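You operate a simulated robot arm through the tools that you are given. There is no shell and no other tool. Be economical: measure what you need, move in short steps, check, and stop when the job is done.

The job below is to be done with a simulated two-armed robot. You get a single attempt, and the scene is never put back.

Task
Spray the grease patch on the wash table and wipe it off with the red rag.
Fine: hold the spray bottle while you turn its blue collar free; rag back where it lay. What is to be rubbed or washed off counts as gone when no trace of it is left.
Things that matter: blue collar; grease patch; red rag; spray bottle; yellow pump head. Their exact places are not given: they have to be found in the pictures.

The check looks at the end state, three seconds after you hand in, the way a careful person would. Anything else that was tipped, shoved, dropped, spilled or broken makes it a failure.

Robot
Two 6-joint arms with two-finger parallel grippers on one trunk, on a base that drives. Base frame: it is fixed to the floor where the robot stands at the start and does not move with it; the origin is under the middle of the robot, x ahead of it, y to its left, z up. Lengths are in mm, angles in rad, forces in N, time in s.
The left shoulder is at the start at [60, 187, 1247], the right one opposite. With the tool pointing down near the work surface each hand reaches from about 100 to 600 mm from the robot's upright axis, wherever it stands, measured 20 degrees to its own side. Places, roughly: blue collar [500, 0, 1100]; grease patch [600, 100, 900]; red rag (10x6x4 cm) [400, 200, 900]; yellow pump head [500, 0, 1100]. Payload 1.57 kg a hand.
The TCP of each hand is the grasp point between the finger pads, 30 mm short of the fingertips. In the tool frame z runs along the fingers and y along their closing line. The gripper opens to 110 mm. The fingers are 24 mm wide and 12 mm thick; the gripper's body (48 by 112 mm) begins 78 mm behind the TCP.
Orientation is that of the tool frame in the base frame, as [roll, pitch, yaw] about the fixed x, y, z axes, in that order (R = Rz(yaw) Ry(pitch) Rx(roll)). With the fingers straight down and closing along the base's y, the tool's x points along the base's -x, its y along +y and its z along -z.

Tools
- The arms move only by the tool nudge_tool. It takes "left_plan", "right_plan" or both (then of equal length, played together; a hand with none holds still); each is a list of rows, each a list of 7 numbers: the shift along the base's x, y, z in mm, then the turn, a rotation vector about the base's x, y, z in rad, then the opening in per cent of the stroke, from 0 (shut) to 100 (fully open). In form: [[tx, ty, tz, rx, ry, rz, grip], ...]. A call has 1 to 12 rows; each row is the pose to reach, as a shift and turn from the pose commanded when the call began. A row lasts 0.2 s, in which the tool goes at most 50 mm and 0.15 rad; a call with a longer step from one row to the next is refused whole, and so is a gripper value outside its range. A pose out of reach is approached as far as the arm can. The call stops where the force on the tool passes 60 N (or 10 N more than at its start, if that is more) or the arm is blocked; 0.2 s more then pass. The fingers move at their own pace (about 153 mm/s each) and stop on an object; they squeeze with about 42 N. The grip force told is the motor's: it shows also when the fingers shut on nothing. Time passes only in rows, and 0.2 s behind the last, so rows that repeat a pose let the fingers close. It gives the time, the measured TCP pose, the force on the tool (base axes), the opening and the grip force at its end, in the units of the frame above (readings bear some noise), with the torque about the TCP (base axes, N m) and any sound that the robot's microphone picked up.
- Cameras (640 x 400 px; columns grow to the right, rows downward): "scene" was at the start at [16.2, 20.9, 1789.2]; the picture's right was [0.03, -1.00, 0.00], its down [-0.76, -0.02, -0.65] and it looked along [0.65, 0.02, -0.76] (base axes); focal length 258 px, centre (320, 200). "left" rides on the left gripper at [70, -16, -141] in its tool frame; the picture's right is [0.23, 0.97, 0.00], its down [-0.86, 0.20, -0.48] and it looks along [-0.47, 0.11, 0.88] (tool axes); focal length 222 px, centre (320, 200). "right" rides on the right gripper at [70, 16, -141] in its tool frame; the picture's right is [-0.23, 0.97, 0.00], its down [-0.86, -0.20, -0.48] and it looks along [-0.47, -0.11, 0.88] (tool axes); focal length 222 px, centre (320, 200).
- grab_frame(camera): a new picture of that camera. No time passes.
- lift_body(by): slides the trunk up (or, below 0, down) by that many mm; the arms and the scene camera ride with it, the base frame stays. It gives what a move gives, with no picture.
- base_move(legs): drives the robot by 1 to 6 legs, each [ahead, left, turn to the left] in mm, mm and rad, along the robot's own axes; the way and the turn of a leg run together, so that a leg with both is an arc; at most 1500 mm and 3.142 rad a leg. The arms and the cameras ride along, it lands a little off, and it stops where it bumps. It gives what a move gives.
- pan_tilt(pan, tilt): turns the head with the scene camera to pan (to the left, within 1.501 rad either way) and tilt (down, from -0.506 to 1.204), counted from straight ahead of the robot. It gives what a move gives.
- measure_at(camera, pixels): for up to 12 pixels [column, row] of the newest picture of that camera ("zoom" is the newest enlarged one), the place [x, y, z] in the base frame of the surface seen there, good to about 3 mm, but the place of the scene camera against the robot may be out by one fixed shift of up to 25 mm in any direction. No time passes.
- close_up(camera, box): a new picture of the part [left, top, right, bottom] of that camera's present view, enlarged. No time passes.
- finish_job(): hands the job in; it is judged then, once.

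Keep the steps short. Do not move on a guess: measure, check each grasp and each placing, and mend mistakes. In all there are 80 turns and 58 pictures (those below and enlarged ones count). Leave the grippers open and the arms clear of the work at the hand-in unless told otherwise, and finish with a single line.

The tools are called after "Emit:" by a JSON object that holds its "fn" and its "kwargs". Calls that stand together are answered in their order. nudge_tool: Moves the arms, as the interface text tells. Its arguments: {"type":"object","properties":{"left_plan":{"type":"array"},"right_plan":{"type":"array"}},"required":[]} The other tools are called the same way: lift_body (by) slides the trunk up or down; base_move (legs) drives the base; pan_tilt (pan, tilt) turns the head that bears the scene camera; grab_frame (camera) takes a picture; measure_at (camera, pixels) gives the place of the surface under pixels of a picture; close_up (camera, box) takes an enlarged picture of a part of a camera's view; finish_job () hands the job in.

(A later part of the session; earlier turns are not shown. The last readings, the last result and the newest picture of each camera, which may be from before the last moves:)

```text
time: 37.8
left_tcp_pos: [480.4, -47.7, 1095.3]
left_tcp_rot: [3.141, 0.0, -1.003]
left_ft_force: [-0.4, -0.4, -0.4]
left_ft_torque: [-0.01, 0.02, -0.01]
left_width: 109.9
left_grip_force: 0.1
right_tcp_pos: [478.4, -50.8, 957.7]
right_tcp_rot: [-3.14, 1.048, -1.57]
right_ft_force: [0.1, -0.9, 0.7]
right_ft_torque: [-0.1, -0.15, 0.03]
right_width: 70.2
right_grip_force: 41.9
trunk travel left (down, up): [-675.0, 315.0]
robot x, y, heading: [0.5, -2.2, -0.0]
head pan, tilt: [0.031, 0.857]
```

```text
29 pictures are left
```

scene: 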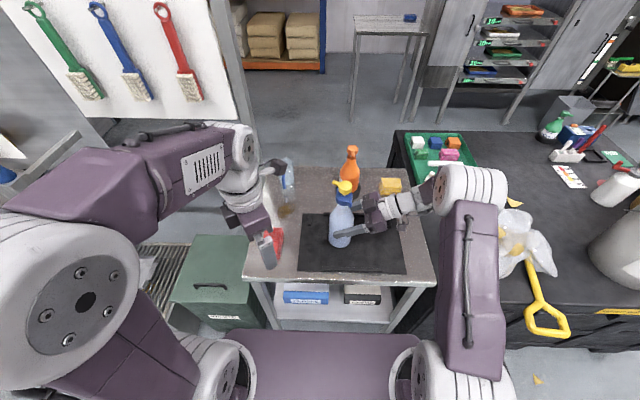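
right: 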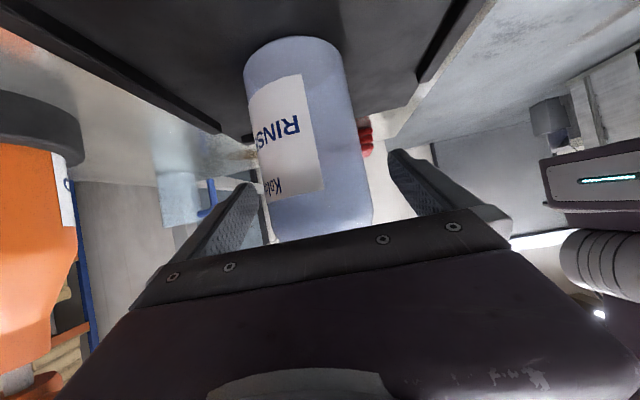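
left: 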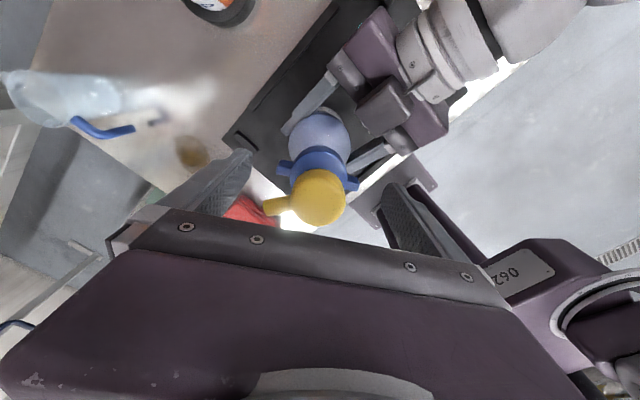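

That works. Now I turn the open hand back to yaw -2.4 (closing az ≈132°) while sinking to z 1067, all clear of nozzle and wings.

Emit:
{"fn": "nudge_tool", "kwargs": {"left_plan": [[-2, -2, -3, 0, 0, -0.14, 100], [-2, -2, -6, 0, 0, -0.28, 100], [-2, -2, -9, 0, 0, -0.42, 100], [-2, -2, -12, 0, 0, -0.56, 100], [-2, -2, -15, 0, 0, -0.7, 100], [-2, -2, -18, 0, 0, -0.84, 100], [-2, -2, -21, 0, 0, -0.98, 100], [-2, -2, -24, 0, 0, -1.12, 100], [-2, -2, -27, 0, 0, -1.26, 100], [-2, -2, -29, 0, 0, -1.4, 100], [-2, -2, -29, 0, 0, -1.4, 100]]}}

Emit:
{"fn": "grab_frame", "kwargs": {"camera": "left"}}

```text
time: 40.2
left_tcp_pos: [478.9, -49.7, 1064.4]
left_tcp_rot: [3.141, 0.0, -2.402]
left_ft_force: [0.1, 0.5, -0.3]
left_ft_torque: [-0.02, -0.03, 0.0]
left_width: 109.8
left_grip_force: 0.1
right_tcp_pos: [478.0, -51.2, 958.8]
right_tcp_rot: [-3.141, 1.048, -1.571]
right_ft_force: [0.9, -0.7, 2.5]
right_ft_torque: [-0.14, -0.33, -0.01]
right_width: 69.9
right_grip_force: 41.9
trunk travel left (down, up): [-675.0, 315.0]
robot x, y, heading: [2.8, 0.4, 0.004]
head pan, tilt: [0.031, 0.857]
```

```text
28 pictures are left
```

left: 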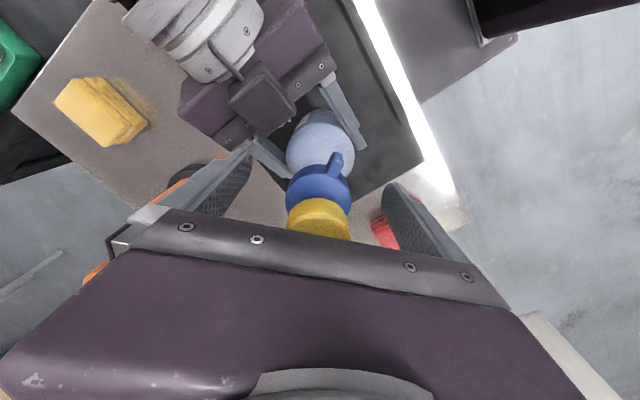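

Well placed over the bare rim. Close, then turn 0.5 rad.

Emit:
{"fn": "nudge_tool", "kwargs": {"left_plan": [[-1, 0, 0, 0, 0, 0, 60], [-1, 0, 0, 0, 0, 0, 40], [-1, 0, 0, 0, 0, 0, 20], [-1, 0, 0, 0, 0, 0, 20], [-1, 0, 0, 0, 0, 0.1, 20], [-1, 0, 0, 0, 0, 0.2, 20], [-1, 0, 0, 0, 0, 0.3, 20], [-1, 0, 0, 0, 0, 0.4, 20], [-1, 0, 0, 0, 0, 0.5, 20]]}}

Emit:
{"fn": "grab_frame", "kwargs": {"camera": "left"}}

```text
time: 42.2
left_tcp_pos: [476.2, -49.7, 1065.4]
left_tcp_rot: [-3.141, 0.001, -1.9]
left_ft_force: [8.3, -4.9, 0.7]
left_ft_torque: [-0.27, -0.32, -0.61]
left_width: 44.6
left_grip_force: 42.0
right_tcp_pos: [477.4, -50.5, 958.1]
right_tcp_rot: [3.14, 1.046, -1.572]
right_ft_force: [-9.2, 5.0, 0.9]
right_ft_torque: [-0.23, -0.37, 0.72]
right_width: 69.7
right_grip_force: 42.2
trunk travel left (down, up): [-675.0, 315.0]
robot x, y, heading: [0.8, -2.9, -0.002]
head pan, tilt: [0.031, 0.857]
```

```text
27 pictures are left
```

left: 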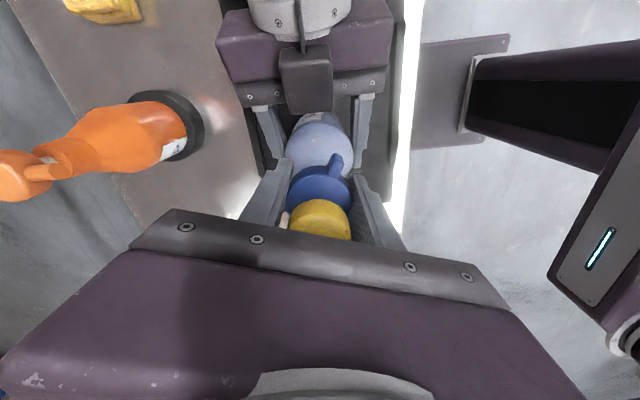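

The collar turned along with the hand, now with 0.6 N m of resistance. Go on 0.3 rad to see whether that is the end stop.

Emit:
{"fn": "nudge_tool", "kwargs": {"left_plan": [[0, 0, 0, 0, 0, 0.1, 20], [0, 0, 0, 0, 0, 0.2, 20], [0, 0, 0, 0, 0, 0.3, 20]]}}

Emit:
{"fn": "grab_frame", "kwargs": {"camera": "left"}}

```text
time: 43.0
left_tcp_pos: [476.9, -51.3, 1065.7]
left_tcp_rot: [-3.139, -0.001, -1.602]
left_ft_force: [16.4, -7.3, 9.9]
left_ft_torque: [-0.15, -0.19, -0.63]
left_width: 44.7
left_grip_force: 42.4
right_tcp_pos: [477.5, -50.8, 959.0]
right_tcp_rot: [-3.141, 1.048, -1.567]
right_ft_force: [-11.7, 7.8, -1.2]
right_ft_torque: [-0.18, -1.78, 0.45]
right_width: 69.7
right_grip_force: 41.7
trunk travel left (down, up): [-675.0, 315.0]
robot x, y, heading: [1.0, 2.5, 0.001]
head pan, tilt: [0.031, 0.857]
```

```text
26 pictures are left
```

left: 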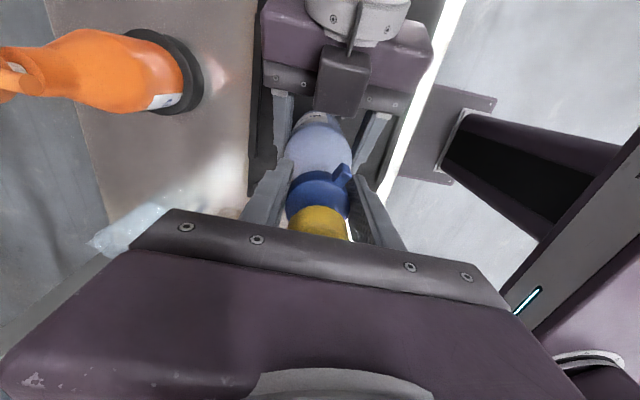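

The wing slipped 10 px against the fingers: the collar has hit its stop at roughly 90°. So it is free. I'll open, turn to yaw -1.0, rise to 1115 and draw the left hand back the way it came.

Emit:
{"fn": "nudge_tool", "kwargs": {"left_plan": [[0, 0, 0, 0, 0, 0, 60], [0, 0, 0, 0, 0, 0, 100], [0, 0, 0, 0, 0, 0, 100], [0, 0, 10, 0, 0, 0.12, 100], [0, 0, 20, 0, 0, 0.24, 100], [0, 0, 30, 0, 0, 0.36, 100], [0, 0, 40, 0, 0, 0.48, 100], [1, 2, 49, 0, 0, 0.6, 100], [1, 2, 49, 0, 0, 0.6, 100]]}}

Emit:
{"fn": "nudge_tool", "kwargs": {"left_plan": [[-27, 32, 0, 0, 0, 0, 100], [-55, 64, 0, 0, 0, 0, 100], [-82, 97, 0, 0, 0, 0, 100], [-109, 129, 10, 0, 0, 0, 100], [-137, 161, 30, 0, 0, 0, 100], [-164, 193, 50, 0, 0, 0, 100], [-164, 193, 50, 0, 0, 0, 100]]}}

Emit:
{"fn": "close_up", "kwargs": {"camera": "scene", "box": [230, 150, 430, 300]}}

```text
time: 45.0
left_tcp_pos: [478.2, -48.0, 1113.4]
left_tcp_rot: [-3.141, -0.002, -1.0]
left_ft_force: [-0.1, 0.1, -0.1]
left_ft_torque: [0.01, 0.0, 0.01]
left_width: 110.1
left_grip_force: 0.2
right_tcp_pos: [478.1, -51.9, 959.2]
right_tcp_rot: [-3.14, 1.049, -1.57]
right_ft_force: [8.9, -2.9, 7.8]
right_ft_torque: [0.22, -0.87, -0.3]
right_width: 69.0
right_grip_force: 42.1
trunk travel left (down, up): [-675.0, 315.0]
robot x, y, heading: [-2.2, 1.5, 0.005]
head pan, tilt: [0.031, 0.857]
```

```text
time: 46.6
left_tcp_pos: [315.1, 143.4, 1168.7]
left_tcp_rot: [-3.14, -0.001, -1.003]
left_ft_force: [-0.4, -0.2, -0.6]
left_ft_torque: [0.01, 0.01, 0.02]
left_width: 109.9
left_grip_force: 0.0
right_tcp_pos: [477.8, -52.6, 959.1]
right_tcp_rot: [3.139, 1.049, -1.573]
right_ft_force: [5.8, -0.7, 10.9]
right_ft_torque: [0.43, -0.64, -0.17]
right_width: 69.1
right_grip_force: 41.8
trunk travel left (down, up): [-675.0, 315.0]
robot x, y, heading: [0.8, -1.7, -0.002]
head pan, tilt: [0.031, 0.857]
```

```text
2.67 times, centred on (330, 225) of scene
```

zoom: 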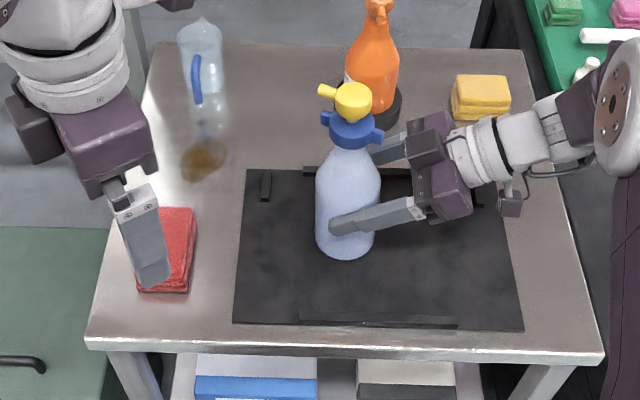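

The wings now lie along the nozzle's direction. I'll measure nozzle, head and bottle here, plus patch and rag as reference.

Emit:
{"fn": "measure_at", "kwargs": {"camera": "zoom", "pixels": [[353, 95], [322, 89], [327, 118], [377, 134], [348, 240], [318, 190], [378, 185], [203, 160], [172, 225], [152, 290], [186, 290]]}}

```text
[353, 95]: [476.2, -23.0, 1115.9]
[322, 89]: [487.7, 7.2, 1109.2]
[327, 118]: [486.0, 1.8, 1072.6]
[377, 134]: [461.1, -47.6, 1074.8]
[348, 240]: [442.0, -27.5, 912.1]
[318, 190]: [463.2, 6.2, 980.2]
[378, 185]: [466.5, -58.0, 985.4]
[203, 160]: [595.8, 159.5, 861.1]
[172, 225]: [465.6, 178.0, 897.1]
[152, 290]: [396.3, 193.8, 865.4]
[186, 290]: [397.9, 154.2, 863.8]
```

The nozzle azimuth is ≈62° and the bottle is still upright. Now the right hand lifts it 50 mm to test the hold.

Emit:
{"fn": "nudge_tool", "kwargs": {"right_plan": [[0, 0, 10, 0, 0, 0, 45], [0, 0, 30, 0, 0, 0, 45], [0, 0, 55, 0, 0, 0, 45], [0, 0, 55, 0, 0, 0, 45]]}}

Emit:
{"fn": "nudge_tool", "kwargs": {"right_plan": [[-3, -10, 0, -0.11, 0.0585, 0, 45], [-6, -20, 0, -0.2202, 0.1169, 0, 45], [-9, -30, 0, -0.3303, 0.1754, 0, 45], [-12, -40, 0, -0.4403, 0.2339, 0, 45], [-15, -50, 0, -0.5504, 0.2924, 0, 45], [-18, -60, -10, -0.6605, 0.3508, 0, 45], [-20, -68, -25, -0.7706, 0.4093, 0, 45], [-20, -68, -38, -0.7706, 0.4093, 0, 45], [-20, -68, -38, -0.7706, 0.4093, 0, 45]]}}

Emit:
{"fn": "grab_frame", "kwargs": {"camera": "scene"}}

```text
time: 47.6
left_tcp_pos: [315.2, 143.4, 1167.5]
left_tcp_rot: [3.141, 0.001, -1.002]
left_ft_force: [-0.4, -0.9, -0.5]
left_ft_torque: [-0.01, 0.0, -0.01]
left_width: 110.1
left_grip_force: 0.0
right_tcp_pos: [477.3, -49.5, 1012.8]
right_tcp_rot: [3.14, 1.047, -1.573]
right_ft_force: [-1.0, 0.2, 0.6]
right_ft_torque: [0.16, 0.13, 0.05]
right_width: 53.7
right_grip_force: 41.7
trunk travel left (down, up): [-675.0, 315.0]
robot x, y, heading: [-0.1, -0.3, 0.004]
head pan, tilt: [0.031, 0.857]
```

```text
time: 49.0
left_tcp_pos: [313.7, 145.1, 1168.2]
left_tcp_rot: [-3.14, -0.002, -1.001]
left_ft_force: [-0.1, -0.6, -0.4]
left_ft_torque: [0.05, 0.02, 0.0]
left_width: 110.2
left_grip_force: 0.0
right_tcp_pos: [462.7, -101.5, 1008.2]
right_tcp_rot: [2.805, 0.349, -1.812]
right_ft_force: [-1.8, 17.1, 22.8]
right_ft_torque: [1.89, 0.45, -0.27]
right_width: 55.5
right_grip_force: 41.9
trunk travel left (down, up): [-675.0, 315.0]
robot x, y, heading: [2.8, 2.0, 0.002]
head pan, tilt: [0.031, 0.857]
stopped in row 7 (right hand): the force on the tool passed its limit (the readings are from after the stop); the commanded pose is now the measured one
```

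```text
24 pictures are left
```

scene: 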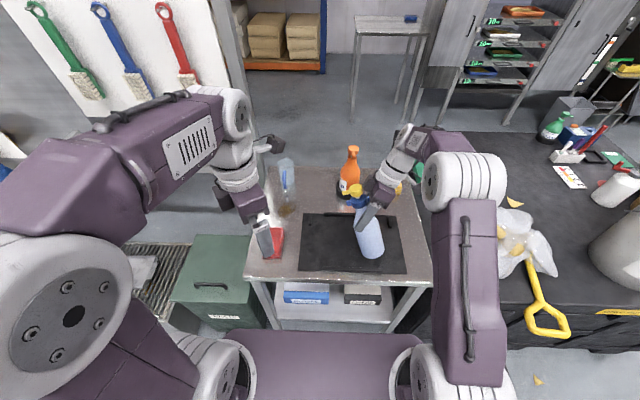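

The opening fell to 54 mm: the fingers slid up to the bottle's shoulder, so the bottle stayed down and got tilted. I'll look closely before moving.

Emit:
{"fn": "close_up", "kwargs": {"camera": "scene", "box": [300, 130, 440, 290]}}

Emit:
{"fn": "grab_frame", "kwargs": {"camera": "left"}}

Emit:
{"fn": "grab_frame", "kwargs": {"camera": "right"}}

```text
2.50 times, centred on (370, 210) of scene
```

zoom: 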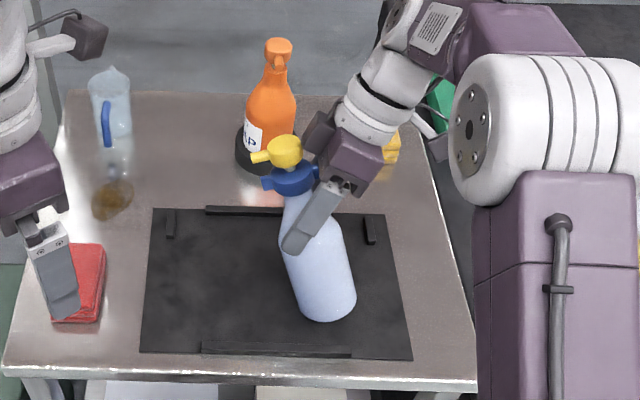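

```text
22 pictures are left
```

left: 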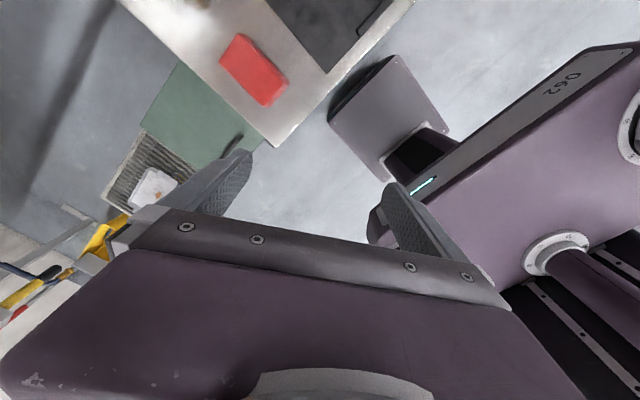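

```text
21 pictures are left
```

right: 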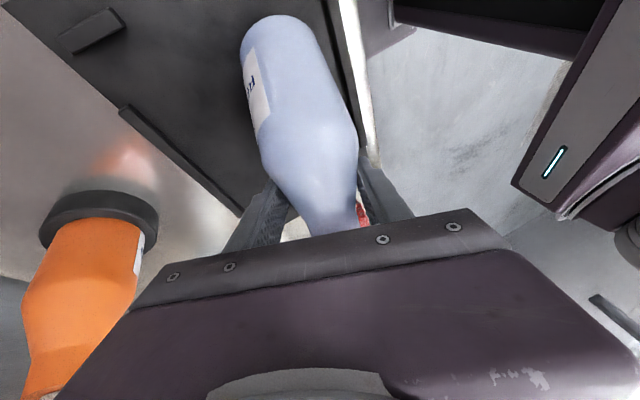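

The bottle leans and is held at its shoulder. I'll measure its base and top to learn whether it hangs or stands.

Emit:
{"fn": "measure_at", "kwargs": {"camera": "zoom", "pixels": [[330, 316], [303, 310], [355, 300], [320, 260], [282, 250], [350, 255], [286, 150], [256, 157], [268, 184], [300, 178], [330, 340], [290, 200]]}}

Emit:
{"fn": "measure_at", "kwargs": {"camera": "right", "pixels": [[270, 22], [290, 60], [300, 110], [310, 160], [315, 210], [258, 40], [312, 30]]}}

```text
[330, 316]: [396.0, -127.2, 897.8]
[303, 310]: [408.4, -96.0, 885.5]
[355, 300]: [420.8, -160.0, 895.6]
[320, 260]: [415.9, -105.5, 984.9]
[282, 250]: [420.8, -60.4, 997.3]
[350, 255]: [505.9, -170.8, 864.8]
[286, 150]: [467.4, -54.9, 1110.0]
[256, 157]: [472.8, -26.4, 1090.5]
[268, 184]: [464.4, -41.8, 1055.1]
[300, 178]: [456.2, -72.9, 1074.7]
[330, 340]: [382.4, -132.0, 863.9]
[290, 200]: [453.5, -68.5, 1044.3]
```

```text
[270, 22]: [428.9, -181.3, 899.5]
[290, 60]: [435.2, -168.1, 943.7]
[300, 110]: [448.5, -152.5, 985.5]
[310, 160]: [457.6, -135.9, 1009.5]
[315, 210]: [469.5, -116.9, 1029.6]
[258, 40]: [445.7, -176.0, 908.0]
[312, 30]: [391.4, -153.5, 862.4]
```

The bottle leans 21° and stands on its front base edge (base centre ≈(422,-155)). I'll turn the hand back 21° while moving it over the base so that the bottle stands upright.

Emit:
{"fn": "nudge_tool", "kwargs": {"right_plan": [[-8, -12, 1, 0.08, -0.043, 0, 45], [-18, -26, 2, 0.162, -0.086, 0, 45], [-27, -39, 2, 0.243, -0.129, 0, 45], [-36, -52, 1, 0.3236, -0.1719, 0, 45], [-36, -52, 1, 0.3236, -0.1719, 0, 45]]}}

Emit:
{"fn": "close_up", "kwargs": {"camera": "scene", "box": [290, 130, 450, 300]}}

```text
time: 50.2
left_tcp_pos: [314.5, 147.2, 1166.5]
left_tcp_rot: [3.14, -0.001, -1.002]
left_ft_force: [-0.3, 0.0, 0.8]
left_ft_torque: [-0.04, 0.01, 0.0]
left_width: 110.0
left_grip_force: 0.0
right_tcp_pos: [427.7, -154.2, 1006.9]
right_tcp_rot: [2.925, 0.698, -1.752]
right_ft_force: [15.2, 7.9, 29.2]
right_ft_torque: [0.86, -3.02, 0.3]
right_width: 55.8
right_grip_force: 42.1
trunk travel left (down, up): [-675.0, 315.0]
robot x, y, heading: [-2.1, -0.9, 0.004]
head pan, tilt: [0.031, 0.857]
```

```text
2.35 times, centred on (370, 215) of scene
```

zoom: 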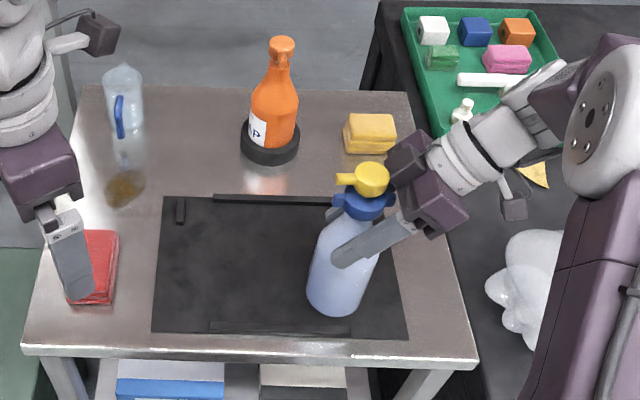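

Now it appears to lean slightly the other way. Measure.

Emit:
{"fn": "measure_at", "kwargs": {"camera": "zoom", "pixels": [[372, 177], [343, 180], [336, 203], [388, 213], [308, 290], [357, 305], [334, 312], [330, 240], [340, 290], [320, 330]]}}

```text
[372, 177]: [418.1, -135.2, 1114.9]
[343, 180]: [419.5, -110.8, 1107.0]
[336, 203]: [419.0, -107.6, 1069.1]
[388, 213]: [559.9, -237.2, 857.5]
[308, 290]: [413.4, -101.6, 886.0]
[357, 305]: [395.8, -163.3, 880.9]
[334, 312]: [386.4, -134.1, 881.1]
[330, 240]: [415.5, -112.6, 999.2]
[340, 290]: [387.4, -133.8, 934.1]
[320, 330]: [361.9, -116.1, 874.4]
```

It is upright (head (418,-135) over base (420,-133) in scene terms). Open the right hand gently and back off along its own axis.

Emit:
{"fn": "nudge_tool", "kwargs": {"right_plan": [[0, 0, 0, 0, 0, 0, 55], [0, 0, 0, 0, 0, 0, 75], [0, 0, 0, 0, 0, 0, 100], [0, 0, 0, 0, 0, 0, 100], [4, -26, 30, 0, 0, 0, 100], [8, -52, 60, 0, 0, 0, 100], [13, -85, 97, 0, 0, 0, 100], [13, -85, 97, 0, 0, 0, 100]]}}

Emit:
{"fn": "grab_frame", "kwargs": {"camera": "right"}}

```text
time: 52.0
left_tcp_pos: [314.9, 144.0, 1166.7]
left_tcp_rot: [-3.14, 0.001, -1.001]
left_ft_force: [-0.3, -0.1, 0.4]
left_ft_torque: [-0.03, -0.05, 0.02]
left_width: 110.1
left_grip_force: 0.1
right_tcp_pos: [440.6, -243.9, 1100.8]
right_tcp_rot: [2.917, 0.697, -1.752]
right_ft_force: [0.1, -0.4, -0.1]
right_ft_torque: [-0.03, 0.0, 0.01]
right_width: 109.9
right_grip_force: 0.0
trunk travel left (down, up): [-675.0, 315.0]
robot x, y, heading: [-1.6, 0.6, 0.004]
head pan, tilt: [0.031, 0.857]
```

```text
19 pictures are left
```

right: 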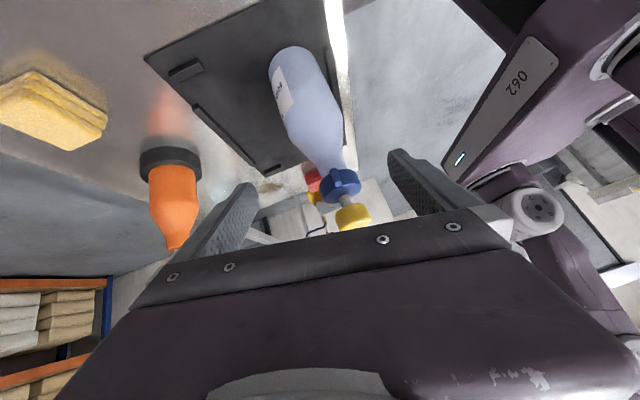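

It stands, and a grey stem shows between collar and head. Measure body, neck, collar, head and nozzle.

Emit:
{"fn": "measure_at", "kwargs": {"camera": "right", "pixels": [[282, 54], [300, 100], [318, 140], [328, 166], [340, 185], [323, 185], [358, 180], [353, 215], [322, 197], [346, 201], [332, 172], [300, 60]]}}

Emit:
{"fn": "close_up", "kwargs": {"camera": "right", "box": [260, 40, 400, 240]}}

```text
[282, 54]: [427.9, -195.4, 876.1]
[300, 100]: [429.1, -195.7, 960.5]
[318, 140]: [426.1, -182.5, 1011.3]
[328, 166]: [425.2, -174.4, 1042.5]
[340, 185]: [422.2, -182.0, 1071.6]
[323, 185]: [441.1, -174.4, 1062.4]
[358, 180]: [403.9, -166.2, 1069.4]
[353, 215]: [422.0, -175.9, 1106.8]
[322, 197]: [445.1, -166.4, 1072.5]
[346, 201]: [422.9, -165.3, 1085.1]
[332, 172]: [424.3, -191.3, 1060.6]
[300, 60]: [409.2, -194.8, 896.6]
```

```text
2.00 times, centred on (330, 140) of right
```

zoom: 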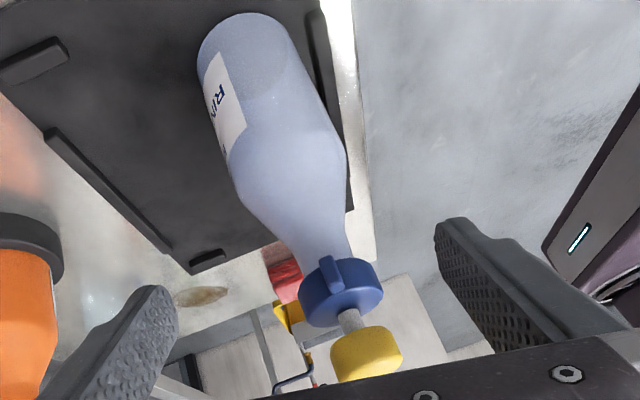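

Axis ≈(423,-161), neck radius ≈13.5 at z 1042, collar underside ≈1053. A neck hold right under the collar is positive, so I'll set the hand square again (az 90°, 30° down), 130 mm behind it.

Emit:
{"fn": "nudge_tool", "kwargs": {"right_plan": [[-6, -10, 1, 0.112, -0.0593, 0, 100], [-12, -20, 2, 0.2237, -0.1187, 0, 100], [-18, -30, 4, 0.3355, -0.178, 0, 100], [-18, -30, 4, 0.3355, -0.178, 0, 100]]}}

```text
time: 53.0
left_tcp_pos: [315.0, 144.0, 1167.4]
left_tcp_rot: [-3.141, -0.001, -0.999]
left_ft_force: [0.2, 0.1, 0.1]
left_ft_torque: [-0.01, 0.03, 0.02]
left_width: 109.9
left_grip_force: 0.0
right_tcp_pos: [423.9, -273.5, 1105.9]
right_tcp_rot: [-3.136, 1.049, -1.574]
right_ft_force: [0.4, 0.1, 0.6]
right_ft_torque: [0.02, 0.01, 0.01]
right_width: 110.0
right_grip_force: 0.0
trunk travel left (down, up): [-675.0, 315.0]
robot x, y, heading: [-5.5, -1.4, 0.002]
head pan, tilt: [0.031, 0.857]
```

In place. Advance to the neck and close.

Emit:
{"fn": "nudge_tool", "kwargs": {"right_plan": [[0, 38, -22, 0, 0, 0, 100], [-1, 75, -43, 0, 0, 0, 100], [-1, 112, -65, 0, 0, 0, 100], [-1, 112, -65, 0, 0, 0, 60], [-1, 112, -65, 0, 0, 0, 30], [-1, 112, -65, 0, 0, 0, 15], [-1, 112, -65, 0, 0, 0, 15]]}}

Emit:
{"fn": "grab_frame", "kwargs": {"camera": "right"}}

```text
time: 54.6
left_tcp_pos: [315.3, 144.7, 1166.7]
left_tcp_rot: [-3.14, 0.001, -1.0]
left_ft_force: [0.8, -0.5, 0.5]
left_ft_torque: [0.0, -0.02, -0.02]
left_width: 109.8
left_grip_force: 0.1
right_tcp_pos: [421.3, -161.5, 1039.5]
right_tcp_rot: [-3.138, 1.049, -1.577]
right_ft_force: [2.5, 1.2, 3.6]
right_ft_torque: [0.2, -0.2, -0.02]
right_width: 43.3
right_grip_force: 42.4
trunk travel left (down, up): [-675.0, 315.0]
robot x, y, heading: [2.3, 0.1, 0.003]
head pan, tilt: [0.031, 0.857]
```

```text
17 pictures are left
```

right: 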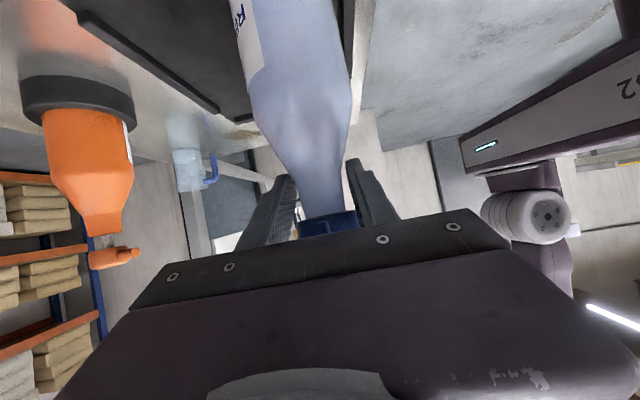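

43 mm suggests the inclined pads catch the collar's rim, not only the neck. I'll reopen, bring the hand level (so the 24 mm pads fit between shoulder and collar) and close again.

Emit:
{"fn": "nudge_tool", "kwargs": {"right_plan": [[0, 0, 0, 0, 0, 0, 50], [0, 0, 0, 0, 0, 0, 90], [0, 0, 0, 0, 0, 0, 90], [0, 0, 0, 0.13, 0, 0, 90], [0, 0, 0, 0.26, 0, 0, 90], [0, 0, -1, 0.39, 0, 0, 90], [0, 0, -1, 0.5236, 0, 0, 90], [0, 0, -1, 0.5236, 0, 0, 50], [0, 0, -1, 0.5236, 0, 0, 20], [0, 0, -1, 0.5236, 0, 0, 10], [0, 0, -1, 0.5236, 0, 0, 10], [0, 0, -1, 0.5236, 0, 0, 10]]}}

Emit:
{"fn": "close_up", "kwargs": {"camera": "scene", "box": [290, 160, 450, 300]}}

```text
time: 57.2
left_tcp_pos: [314.5, 143.5, 1166.7]
left_tcp_rot: [-3.141, 0.001, -1.0]
left_ft_force: [0.5, 1.4, 0.5]
left_ft_torque: [0.02, -0.01, 0.01]
left_width: 110.1
left_grip_force: 0.1
right_tcp_pos: [422.2, -160.8, 1039.9]
right_tcp_rot: [0.966, 1.569, 2.528]
right_ft_force: [2.0, -0.7, 5.2]
right_ft_torque: [0.0, 0.0, 0.02]
right_width: 42.4
right_grip_force: 42.1
trunk travel left (down, up): [-675.0, 315.0]
robot x, y, heading: [-1.1, 2.3, 0.003]
head pan, tilt: [0.031, 0.857]
```

```text
2.86 times, centred on (370, 230) of scene
```

zoom: 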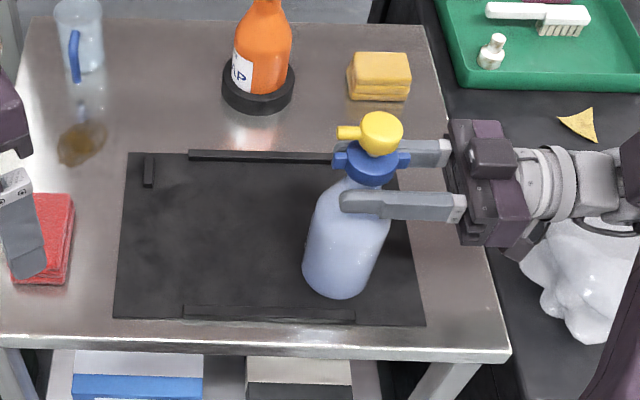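

42.4 mm with a slight upward push. Test: lift just 15 mm and read force and width.

Emit:
{"fn": "nudge_tool", "kwargs": {"right_plan": [[0, 0, 5, 0, 0, 0, 10], [0, 0, 10, 0, 0, 0, 10], [0, 0, 15, 0, 0, 0, 10], [0, 0, 15, 0, 0, 0, 10]]}}

Emit:
{"fn": "close_up", "kwargs": {"camera": "scene", "box": [290, 160, 450, 300]}}

Emit:
{"fn": "measure_at", "kwargs": {"camera": "zoom", "pixels": [[381, 127], [345, 131], [312, 270], [336, 290], [345, 270], [340, 225], [375, 165]]}}

```text
time: 58.2
left_tcp_pos: [316.1, 144.6, 1167.6]
left_tcp_rot: [-3.141, 0.0, -1.0]
left_ft_force: [0.2, 0.1, -1.2]
left_ft_torque: [0.0, -0.01, 0.02]
left_width: 110.2
left_grip_force: 0.1
right_tcp_pos: [422.5, -161.6, 1055.5]
right_tcp_rot: [1.187, 1.568, 2.75]
right_ft_force: [0.2, -0.5, -4.3]
right_ft_torque: [-0.05, -0.01, -0.03]
right_width: 42.3
right_grip_force: 42.0
trunk travel left (down, up): [-675.0, 315.0]
robot x, y, heading: [-0.9, 3.4, 0.005]
head pan, tilt: [0.031, 0.857]
```

```text
2.86 times, centred on (370, 230) of scene
```

zoom: 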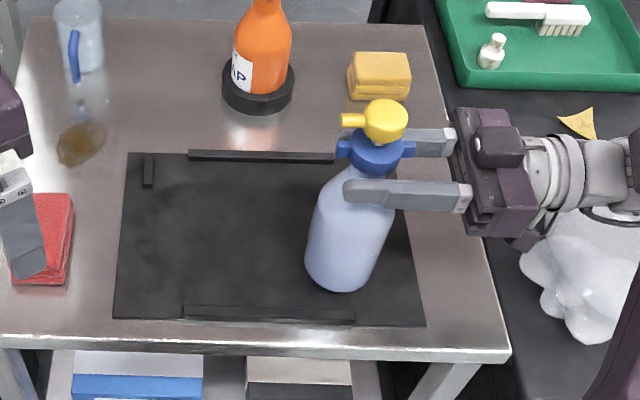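

```text
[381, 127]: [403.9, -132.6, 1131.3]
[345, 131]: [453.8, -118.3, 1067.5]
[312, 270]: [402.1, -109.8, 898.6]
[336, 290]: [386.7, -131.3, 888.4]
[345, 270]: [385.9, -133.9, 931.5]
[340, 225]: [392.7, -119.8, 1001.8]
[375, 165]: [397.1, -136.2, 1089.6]
```

The bottle is lifted this time (head z 1131, weight felt, width unchanged). Now I carry it to (486,-51) at z 1075 while turning it -0.51 rad so the nozzle looks along az ≈60° at the patch.

Emit:
{"fn": "nudge_tool", "kwargs": {"right_plan": [[8, 14, 8, 0, 0, 0, 10], [16, 28, 15, 0, 0, -0.1, 10], [28, 48, 20, 0, 0, -0.2, 10], [40, 70, 20, 0, 0, -0.3, 10], [52, 90, 20, 0, 0, -0.41, 10], [64, 110, 20, 0, 0, -0.51, 10], [64, 110, 20, 0, 0, -0.51, 10]]}}

Emit:
{"fn": "close_up", "kwargs": {"camera": "scene", "box": [250, 150, 420, 290]}}

```text
time: 59.9
left_tcp_pos: [316.6, 142.8, 1165.9]
left_tcp_rot: [3.142, 0.001, -1.0]
left_ft_force: [0.2, -0.5, 0.5]
left_ft_torque: [0.01, -0.02, 0.04]
left_width: 109.9
left_grip_force: 0.1
right_tcp_pos: [487.7, -51.9, 1074.0]
right_tcp_rot: [1.282, 1.567, 2.334]
right_ft_force: [-0.4, -0.7, -4.8]
right_ft_torque: [-0.03, -0.01, -0.01]
right_width: 42.2
right_grip_force: 42.1
trunk travel left (down, up): [-675.0, 315.0]
robot x, y, heading: [1.6, -0.3, 0.001]
head pan, tilt: [0.031, 0.857]
```

```text
2.86 times, centred on (335, 220) of scene
```

zoom: 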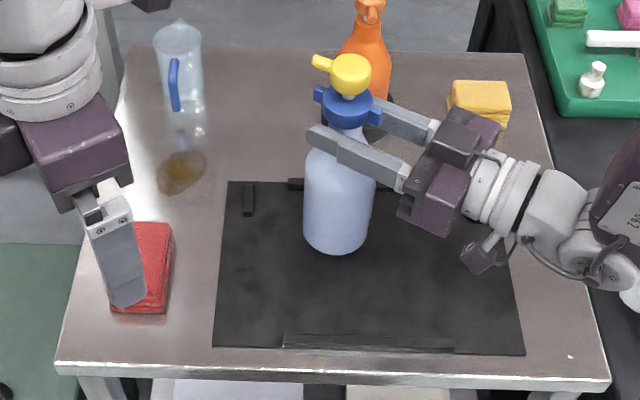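

Emit:
{"fn": "measure_at", "kwargs": {"camera": "zoom", "pixels": [[350, 70], [317, 62], [318, 95], [375, 113], [345, 90], [182, 172], [165, 172], [203, 165], [188, 192], [190, 155]]}}

```text
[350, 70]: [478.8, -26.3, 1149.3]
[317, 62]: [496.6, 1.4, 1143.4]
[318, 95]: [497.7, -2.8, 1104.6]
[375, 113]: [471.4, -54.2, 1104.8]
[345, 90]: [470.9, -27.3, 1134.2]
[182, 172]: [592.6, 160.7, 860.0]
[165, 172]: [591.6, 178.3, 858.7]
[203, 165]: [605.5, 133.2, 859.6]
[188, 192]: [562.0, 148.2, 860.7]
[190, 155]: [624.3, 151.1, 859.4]
```

The nozzle azimuth is ≈64° and the patch bears 59°. Now tilt the bottle 50° toward the patch (with a 4° correction) and lower to z 1026; the base should clear the table by ~25 mm.

Emit:
{"fn": "nudge_tool", "kwargs": {"right_plan": [[-1, -1, 0, -0.1101, 0.0585, -0.0094, 10], [-2, -2, 0, -0.2203, 0.1171, -0.0187, 10], [-4, -4, 0, -0.3304, 0.1756, -0.0281, 10], [-5, -5, 0, -0.4405, 0.2342, -0.0374, 10], [-6, -6, 0, -0.5506, 0.2927, -0.0468, 10], [-7, -7, 0, -0.6608, 0.3513, -0.0561, 10], [-8, -8, -5, -0.7709, 0.4098, -0.0655, 10], [-8, -8, -30, -0.7709, 0.4098, -0.0655, 10], [-8, -8, -48, -0.7709, 0.4098, -0.0655, 10], [-8, -8, -48, -0.7709, 0.4098, -0.0655, 10]]}}

Emit:
{"fn": "close_up", "kwargs": {"camera": "scene", "box": [250, 150, 420, 290]}}

```text
time: 62.0
left_tcp_pos: [315.2, 145.1, 1167.6]
left_tcp_rot: [3.14, 0.0, -0.998]
left_ft_force: [1.1, -0.5, -0.1]
left_ft_torque: [0.02, -0.05, -0.01]
left_width: 109.8
left_grip_force: 0.1
right_tcp_pos: [479.8, -59.8, 1026.7]
right_tcp_rot: [-3.077, 0.698, -2.096]
right_ft_force: [0.4, -0.9, -4.8]
right_ft_torque: [0.27, -0.18, -0.01]
right_width: 41.6
right_grip_force: 41.9
trunk travel left (down, up): [-675.0, 315.0]
robot x, y, heading: [1.3, 1.8, -0.002]
head pan, tilt: [0.031, 0.857]
```

```text
2.86 times, centred on (335, 220) of scene
```

zoom: 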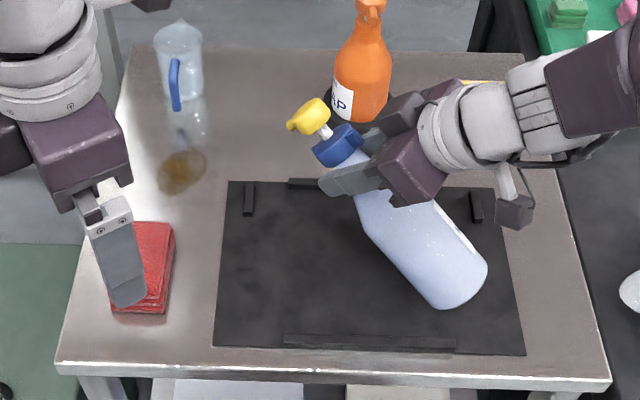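

The bottle is held tilted with the nozzle toward the patch. Measure nozzle, head top, collar and base to check the aim.

Emit:
{"fn": "measure_at", "kwargs": {"camera": "zoom", "pixels": [[312, 112], [306, 110], [291, 126], [298, 122], [325, 131], [338, 148], [325, 112], [320, 103], [440, 260], [445, 300], [420, 250], [343, 132]]}}

```text
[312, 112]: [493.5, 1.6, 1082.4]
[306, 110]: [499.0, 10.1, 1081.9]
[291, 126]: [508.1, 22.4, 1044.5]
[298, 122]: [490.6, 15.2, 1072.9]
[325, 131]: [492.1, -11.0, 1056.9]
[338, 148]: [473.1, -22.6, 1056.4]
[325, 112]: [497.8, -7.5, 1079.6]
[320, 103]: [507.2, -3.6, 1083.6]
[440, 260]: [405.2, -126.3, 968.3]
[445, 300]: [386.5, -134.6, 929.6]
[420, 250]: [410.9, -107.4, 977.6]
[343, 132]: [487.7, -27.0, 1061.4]
```

All as designed: nozzle ≈(518,7,1038), looking down 50° at the patch. Now prepare the left hand: fingers shut, turned to point to the right and 40° below horizontal, staged well left of the head.

Emit:
{"fn": "nudge_tool", "kwargs": {"left_plan": [[25, 0, 0, -0.106, -0.0311, -0.0667, 60], [50, 0, 0, -0.2118, -0.0622, -0.1333, 20], [75, 0, 0, -0.3177, -0.0932, -0.2, 0], [100, 0, 0, -0.4237, -0.1243, -0.2666, 0], [125, 0, 0, -0.5296, -0.1554, -0.3333, 0], [145, 0, 0, -0.6355, -0.1865, -0.3999, 0], [165, 0, 0, -0.7414, -0.2175, -0.4666, 0], [180, -5, 3, -0.8473, -0.2486, -0.5332, 0], [180, -5, 3, -0.8473, -0.2486, -0.5332, 0]]}}

```text
time: 64.0
left_tcp_pos: [496.7, 138.5, 1168.2]
left_tcp_rot: [-3.141, -0.873, -1.572]
left_ft_force: [0.0, 0.0, 0.0]
left_ft_torque: [-0.03, 0.02, 0.02]
left_width: 0.0
left_grip_force: 22.1
right_tcp_pos: [480.3, -60.3, 1027.4]
right_tcp_rot: [-3.081, 0.698, -2.098]
right_ft_force: [-0.7, 0.0, -4.1]
right_ft_torque: [0.29, -0.15, -0.03]
right_width: 42.0
right_grip_force: 42.2
trunk travel left (down, up): [-675.0, 315.0]
robot x, y, heading: [1.1, 1.2, -0.001]
head pan, tilt: [0.031, 0.857]
```

Reached without a flag. Now to 40 mm off the head along the pump's axis.

Emit:
{"fn": "nudge_tool", "kwargs": {"left_plan": [[10, -35, -16, 0, 0, 0, 0], [19, -68, -33, 0, 0, 0, 0], [27, -99, -48, 0, 0, 0, 0], [27, -99, -48, 0, 0, 0, 0]]}}

Emit:
{"fn": "grab_frame", "kwargs": {"camera": "left"}}

Emit:
{"fn": "close_up", "kwargs": {"camera": "scene", "box": [250, 150, 420, 290]}}

```text
time: 65.0
left_tcp_pos: [524.7, 39.7, 1122.0]
left_tcp_rot: [-3.141, -0.871, -1.572]
left_ft_force: [-0.5, -0.8, 0.3]
left_ft_torque: [0.03, 0.0, -0.03]
left_width: 0.4
left_grip_force: 21.5
right_tcp_pos: [481.2, -60.2, 1027.5]
right_tcp_rot: [-3.079, 0.698, -2.098]
right_ft_force: [0.2, 0.6, -3.8]
right_ft_torque: [0.3, -0.19, 0.0]
right_width: 41.9
right_grip_force: 41.7
trunk travel left (down, up): [-675.0, 315.0]
robot x, y, heading: [1.2, -0.4, -0.0]
head pan, tilt: [0.031, 0.857]
```

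```text
12 pictures are left
```

left: 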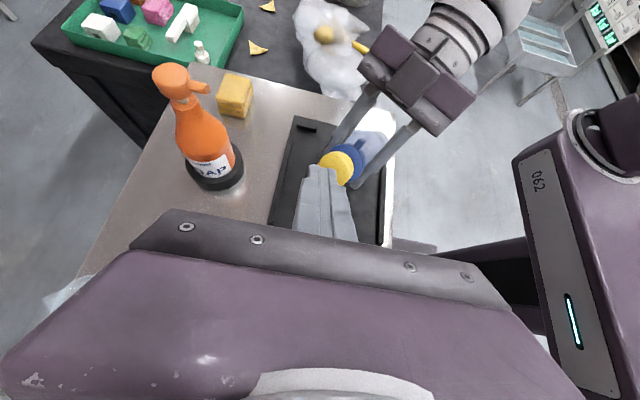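

```text
2.86 times, centred on (335, 220) of scene
```

zoom: 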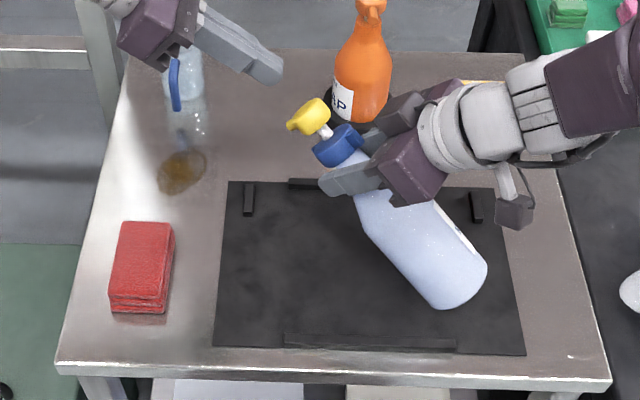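

I'll measure the head's top in the left view before pressing.

Emit:
{"fn": "measure_at", "kwargs": {"camera": "left", "pixels": [[328, 158], [340, 155], [350, 165], [350, 178], [340, 165], [325, 170], [362, 160]]}}

Emit:
{"fn": "measure_at", "kwargs": {"camera": "zoom", "pixels": [[302, 115], [315, 108], [270, 70], [262, 80]]}}

```text
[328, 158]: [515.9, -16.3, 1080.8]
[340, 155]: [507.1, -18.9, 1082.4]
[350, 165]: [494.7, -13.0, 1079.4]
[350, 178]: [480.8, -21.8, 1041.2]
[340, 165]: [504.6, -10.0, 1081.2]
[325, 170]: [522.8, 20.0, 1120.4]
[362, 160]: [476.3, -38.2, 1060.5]
```

```text
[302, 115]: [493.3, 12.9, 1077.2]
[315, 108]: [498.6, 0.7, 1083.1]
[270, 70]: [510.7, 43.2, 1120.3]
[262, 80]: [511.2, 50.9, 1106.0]
```

The tip is centred 39 mm off the head's face along the axis. Press along the axis: through contact at 39 to 50 mm.

Emit:
{"fn": "nudge_tool", "kwargs": {"left_plan": [[-7.7, -13.3, -12.9, 0, 0, 0, 0], [-13, -22.5, -21.9, 0, 0, 0, 0], [-14.9, -25.9, -25.1, 0, 0, 0, 0], [-16.5, -28.5, -27.6, 0, 0, 0, 0], [-18, -31.2, -30.2, 0, 0, 0, 0], [-19.2, -33.2, -32.2, 0, 0, 0, 0], [-19.2, -33.2, -32.2, 0, 0, 0, 0]]}}

Emit:
{"fn": "close_up", "kwargs": {"camera": "scene", "box": [250, 150, 420, 290]}}

```text
time: 66.7
left_tcp_pos: [503.5, 6.0, 1090.3]
left_tcp_rot: [-3.141, -0.869, -1.571]
left_ft_force: [3.0, 5.8, 5.2]
left_ft_torque: [0.07, -0.02, -0.05]
left_width: 0.2
left_grip_force: 21.4
right_tcp_pos: [479.8, -60.2, 1026.6]
right_tcp_rot: [-3.08, 0.699, -2.101]
right_ft_force: [-3.0, -6.0, -10.0]
right_ft_torque: [0.23, -0.2, 0.02]
right_width: 41.4
right_grip_force: 41.9
trunk travel left (down, up): [-675.0, 315.0]
robot x, y, heading: [-2.4, -1.1, -0.001]
head pan, tilt: [0.031, 0.857]
heard: click
```

```text
2.86 times, centred on (335, 220) of scene
```

zoom: 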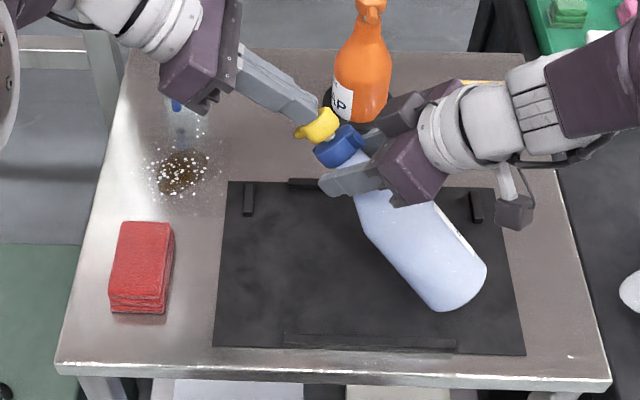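

A click, and white droplets now cover the patch: sprayed. Withdraw the left hand along the axis, then out to its staging place.

Emit:
{"fn": "nudge_tool", "kwargs": {"left_plan": [[8, 13, 13, 0, 0, 0, 0], [19, 33, 32, 0, 0, 0, 0], [15, 70, 50, 0, 0, 0, 0], [5, 110, 65, 0, 0, 0, 0], [-10, 135, 78, 0, 0, 0, 0], [-10, 135, 78, 0, 0, 0, 0]]}}

Emit:
{"fn": "nudge_tool", "kwargs": {"right_plan": [[0, 0, 30, 0, 0, 0, 10], [0, 2, 48, 0.11, -0.0585, 0.0094, 10], [0, 4, 48, 0.2203, -0.1171, 0.0187, 10], [0, 6, 48, 0.3304, -0.1756, 0.0281, 10], [0, 8, 48, 0.4405, -0.2342, 0.0374, 10], [-1, 9, 48, 0.5506, -0.2927, 0.0468, 10], [-1, 10, 48, 0.6608, -0.3513, 0.0561, 10], [-2, 10, 48, 0.7709, -0.4098, 0.0655, 10], [-2, 10, 30, 0.7709, -0.4098, 0.0655, 10], [-2, 10, 30, 0.7709, -0.4098, 0.0655, 10]]}}

Emit:
{"fn": "close_up", "kwargs": {"camera": "scene", "box": [250, 150, 420, 290]}}

Emit:
{"fn": "measure_at", "kwargs": {"camera": "zoom", "pixels": [[180, 172], [160, 195], [210, 145], [215, 200], [145, 160], [185, 140], [180, 205], [172, 255]]}}

```text
time: 68.0
left_tcp_pos: [492.7, 144.3, 1167.8]
left_tcp_rot: [3.139, -0.871, -1.57]
left_ft_force: [0.2, 0.8, 0.1]
left_ft_torque: [0.0, 0.0, -0.04]
left_width: 0.0
left_grip_force: 20.9
right_tcp_pos: [480.2, -60.7, 1027.1]
right_tcp_rot: [-3.081, 0.699, -2.1]
right_ft_force: [-0.4, -0.2, -4.2]
right_ft_torque: [0.3, -0.21, 0.01]
right_width: 41.1
right_grip_force: 42.1
trunk travel left (down, up): [-675.0, 315.0]
robot x, y, heading: [1.1, -0.2, 0.001]
head pan, tilt: [0.031, 0.857]
```

```text
time: 70.2
left_tcp_pos: [491.3, 142.5, 1169.5]
left_tcp_rot: [3.141, -0.872, -1.571]
left_ft_force: [1.2, 0.3, -0.3]
left_ft_torque: [0.0, 0.0, -0.05]
left_width: 0.2
left_grip_force: 21.7
right_tcp_pos: [479.2, -50.1, 1058.7]
right_tcp_rot: [1.576, 1.566, 2.632]
right_ft_force: [0.4, 0.1, -4.6]
right_ft_torque: [0.01, 0.04, 0.01]
right_width: 40.9
right_grip_force: 41.8
trunk travel left (down, up): [-675.0, 315.0]
robot x, y, heading: [-1.7, -0.3, 0.003]
head pan, tilt: [0.031, 0.857]
```

```text
2.86 times, centred on (335, 220) of scene
```

zoom: 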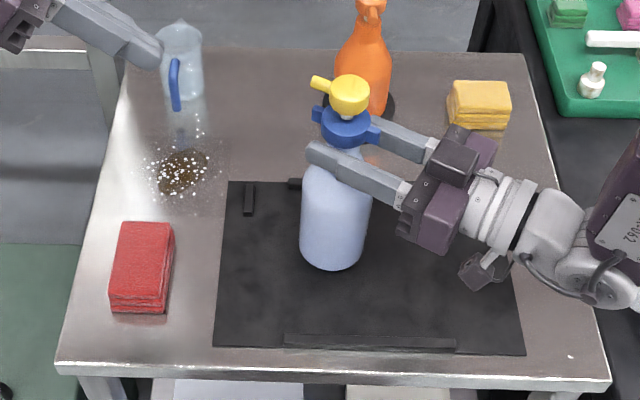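

```text
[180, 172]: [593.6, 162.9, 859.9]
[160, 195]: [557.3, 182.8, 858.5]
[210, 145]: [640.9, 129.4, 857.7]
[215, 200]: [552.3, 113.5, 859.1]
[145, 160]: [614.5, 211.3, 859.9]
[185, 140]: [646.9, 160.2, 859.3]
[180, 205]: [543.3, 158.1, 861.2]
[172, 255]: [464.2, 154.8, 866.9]
```

Upright again over its original spot, about 17 mm up. Lower it gently until it stands.

Emit:
{"fn": "nudge_tool", "kwargs": {"right_plan": [[0, 0, -6, 0, 0, 0, 10], [0, 0, -11, 0, 0, 0, 10], [0, 0, -14, 0, 0, 0, 10], [0, 0, -16.5, 0, 0, 0, 10]]}}

```text
time: 71.2
left_tcp_pos: [492.4, 142.7, 1168.2]
left_tcp_rot: [3.141, -0.87, -1.569]
left_ft_force: [0.7, -0.8, 0.2]
left_ft_torque: [-0.03, 0.0, -0.01]
left_width: 0.0
left_grip_force: 20.8
right_tcp_pos: [484.6, -52.8, 1046.2]
right_tcp_rot: [1.655, 1.566, 2.71]
right_ft_force: [0.1, -0.3, -3.9]
right_ft_torque: [-0.07, 0.02, -0.02]
right_width: 40.9
right_grip_force: 42.2
right hand out of reach, approached as far as the arm can: row 1, 2, 3, 4
trunk travel left (down, up): [-675.0, 315.0]
robot x, y, heading: [1.6, 2.1, -0.002]
head pan, tilt: [0.031, 0.857]
```

The wrist limit stops it about 4 mm short. I'll lower the trunk slightly instead.

Emit:
{"fn": "lift_body", "kwargs": {"by": -4}}

```text
time: 71.8
left_tcp_pos: [491.8, 142.7, 1164.0]
left_tcp_rot: [3.142, -0.869, -1.569]
left_ft_force: [-0.1, 0.5, 0.1]
left_ft_torque: [-0.01, 0.0, -0.01]
left_width: 0.0
left_grip_force: 21.5
right_tcp_pos: [485.6, -52.6, 1043.8]
right_tcp_rot: [1.666, 1.567, 2.724]
right_ft_force: [-0.1, 0.0, -4.5]
right_ft_torque: [-0.04, -0.01, 0.02]
right_width: 40.7
right_grip_force: 42.3
trunk travel left (down, up): [-671.0, 319.0]
robot x, y, heading: [3.1, 0.3, 0.0]
head pan, tilt: [0.031, 0.857]
```

Still hanging (-4.5 N). A bit more.

Emit:
{"fn": "lift_body", "kwargs": {"by": -3}}

```text
time: 72.3
left_tcp_pos: [492.0, 143.6, 1162.9]
left_tcp_rot: [-3.138, -0.873, -1.57]
left_ft_force: [0.9, -0.1, -0.2]
left_ft_torque: [-0.02, -0.01, -0.01]
left_width: 0.0
left_grip_force: 21.4
right_tcp_pos: [483.7, -53.0, 1041.4]
right_tcp_rot: [0.714, 1.566, 1.77]
right_ft_force: [-1.1, -1.8, 9.1]
right_ft_torque: [-0.5, 0.04, -0.03]
right_width: 40.8
right_grip_force: 41.3
trunk travel left (down, up): [-668.0, 322.0]
robot x, y, heading: [-2.0, -0.6, 0.004]
head pan, tilt: [0.031, 0.857]
```

The bottle stands (9 N up on the hand). Open, swing the open hand about the bottle axis to az 90°, then retreat straight to the right.

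Emit:
{"fn": "nudge_tool", "kwargs": {"right_plan": [[0, 0, 0, 0, 0, 0, 50], [0, 0, 0, 0, 0, 0, 90], [0, 0, 0, 0, 0, 0, 95], [-2, 1, 1, 0, 0, 0.125, 95], [-4, 2, 1, 0, 0, 0.25, 95], [-5, 2, 1, 0, 0, 0.375, 95], [-5, 2, 1, 0, 0, 0.5, 95], [-5, 2, 1, 0, 0, 0.5, 95]]}}

Emit:
{"fn": "nudge_tool", "kwargs": {"right_plan": [[0, -30, 0, 0, 0, 0, 95], [0, -60, 0, 0, 0, 0, 95], [0, -95, 0, 0, 0, 0, 95], [0, -130, 10, 0, 0, 0, 95], [0, -160, 30, 0, 0, 0, 95], [0, -160, 30, 0, 0, 0, 95]]}}

Emit:
{"fn": "close_up", "kwargs": {"camera": "scene", "box": [230, 150, 420, 300]}}

```text
time: 74.1
left_tcp_pos: [490.5, 143.3, 1162.6]
left_tcp_rot: [3.141, -0.871, -1.571]
left_ft_force: [-0.4, -0.6, -0.8]
left_ft_torque: [0.01, -0.02, -0.01]
left_width: 0.1
left_grip_force: 20.9
right_tcp_pos: [480.7, -50.2, 1042.2]
right_tcp_rot: [1.644, 1.566, -3.085]
right_ft_force: [-0.5, 0.4, 0.4]
right_ft_torque: [-0.01, 0.01, -0.04]
right_width: 104.5
right_grip_force: 0.0
trunk travel left (down, up): [-668.0, 322.0]
robot x, y, heading: [1.4, -1.9, 0.0]
head pan, tilt: [0.031, 0.857]
```

```text
time: 75.5
left_tcp_pos: [490.8, 145.1, 1161.4]
left_tcp_rot: [-3.141, -0.874, -1.568]
left_ft_force: [0.3, 0.1, -0.1]
left_ft_torque: [0.01, -0.01, -0.03]
left_width: 0.0
left_grip_force: 21.3
right_tcp_pos: [480.6, -211.6, 1070.4]
right_tcp_rot: [1.614, 1.565, -3.113]
right_ft_force: [0.0, 0.0, 0.3]
right_ft_torque: [0.01, 0.0, 0.02]
right_width: 104.6
right_grip_force: 0.1
trunk travel left (down, up): [-668.0, 322.0]
robot x, y, heading: [-0.9, 2.8, 0.004]
head pan, tilt: [0.031, 0.857]
```

```text
2.67 times, centred on (325, 225) of scene
```

zoom: 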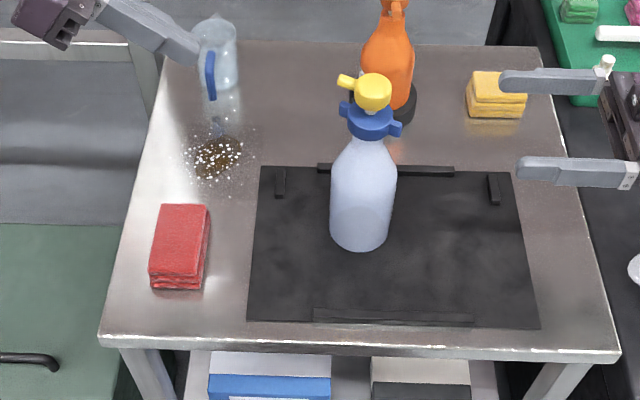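

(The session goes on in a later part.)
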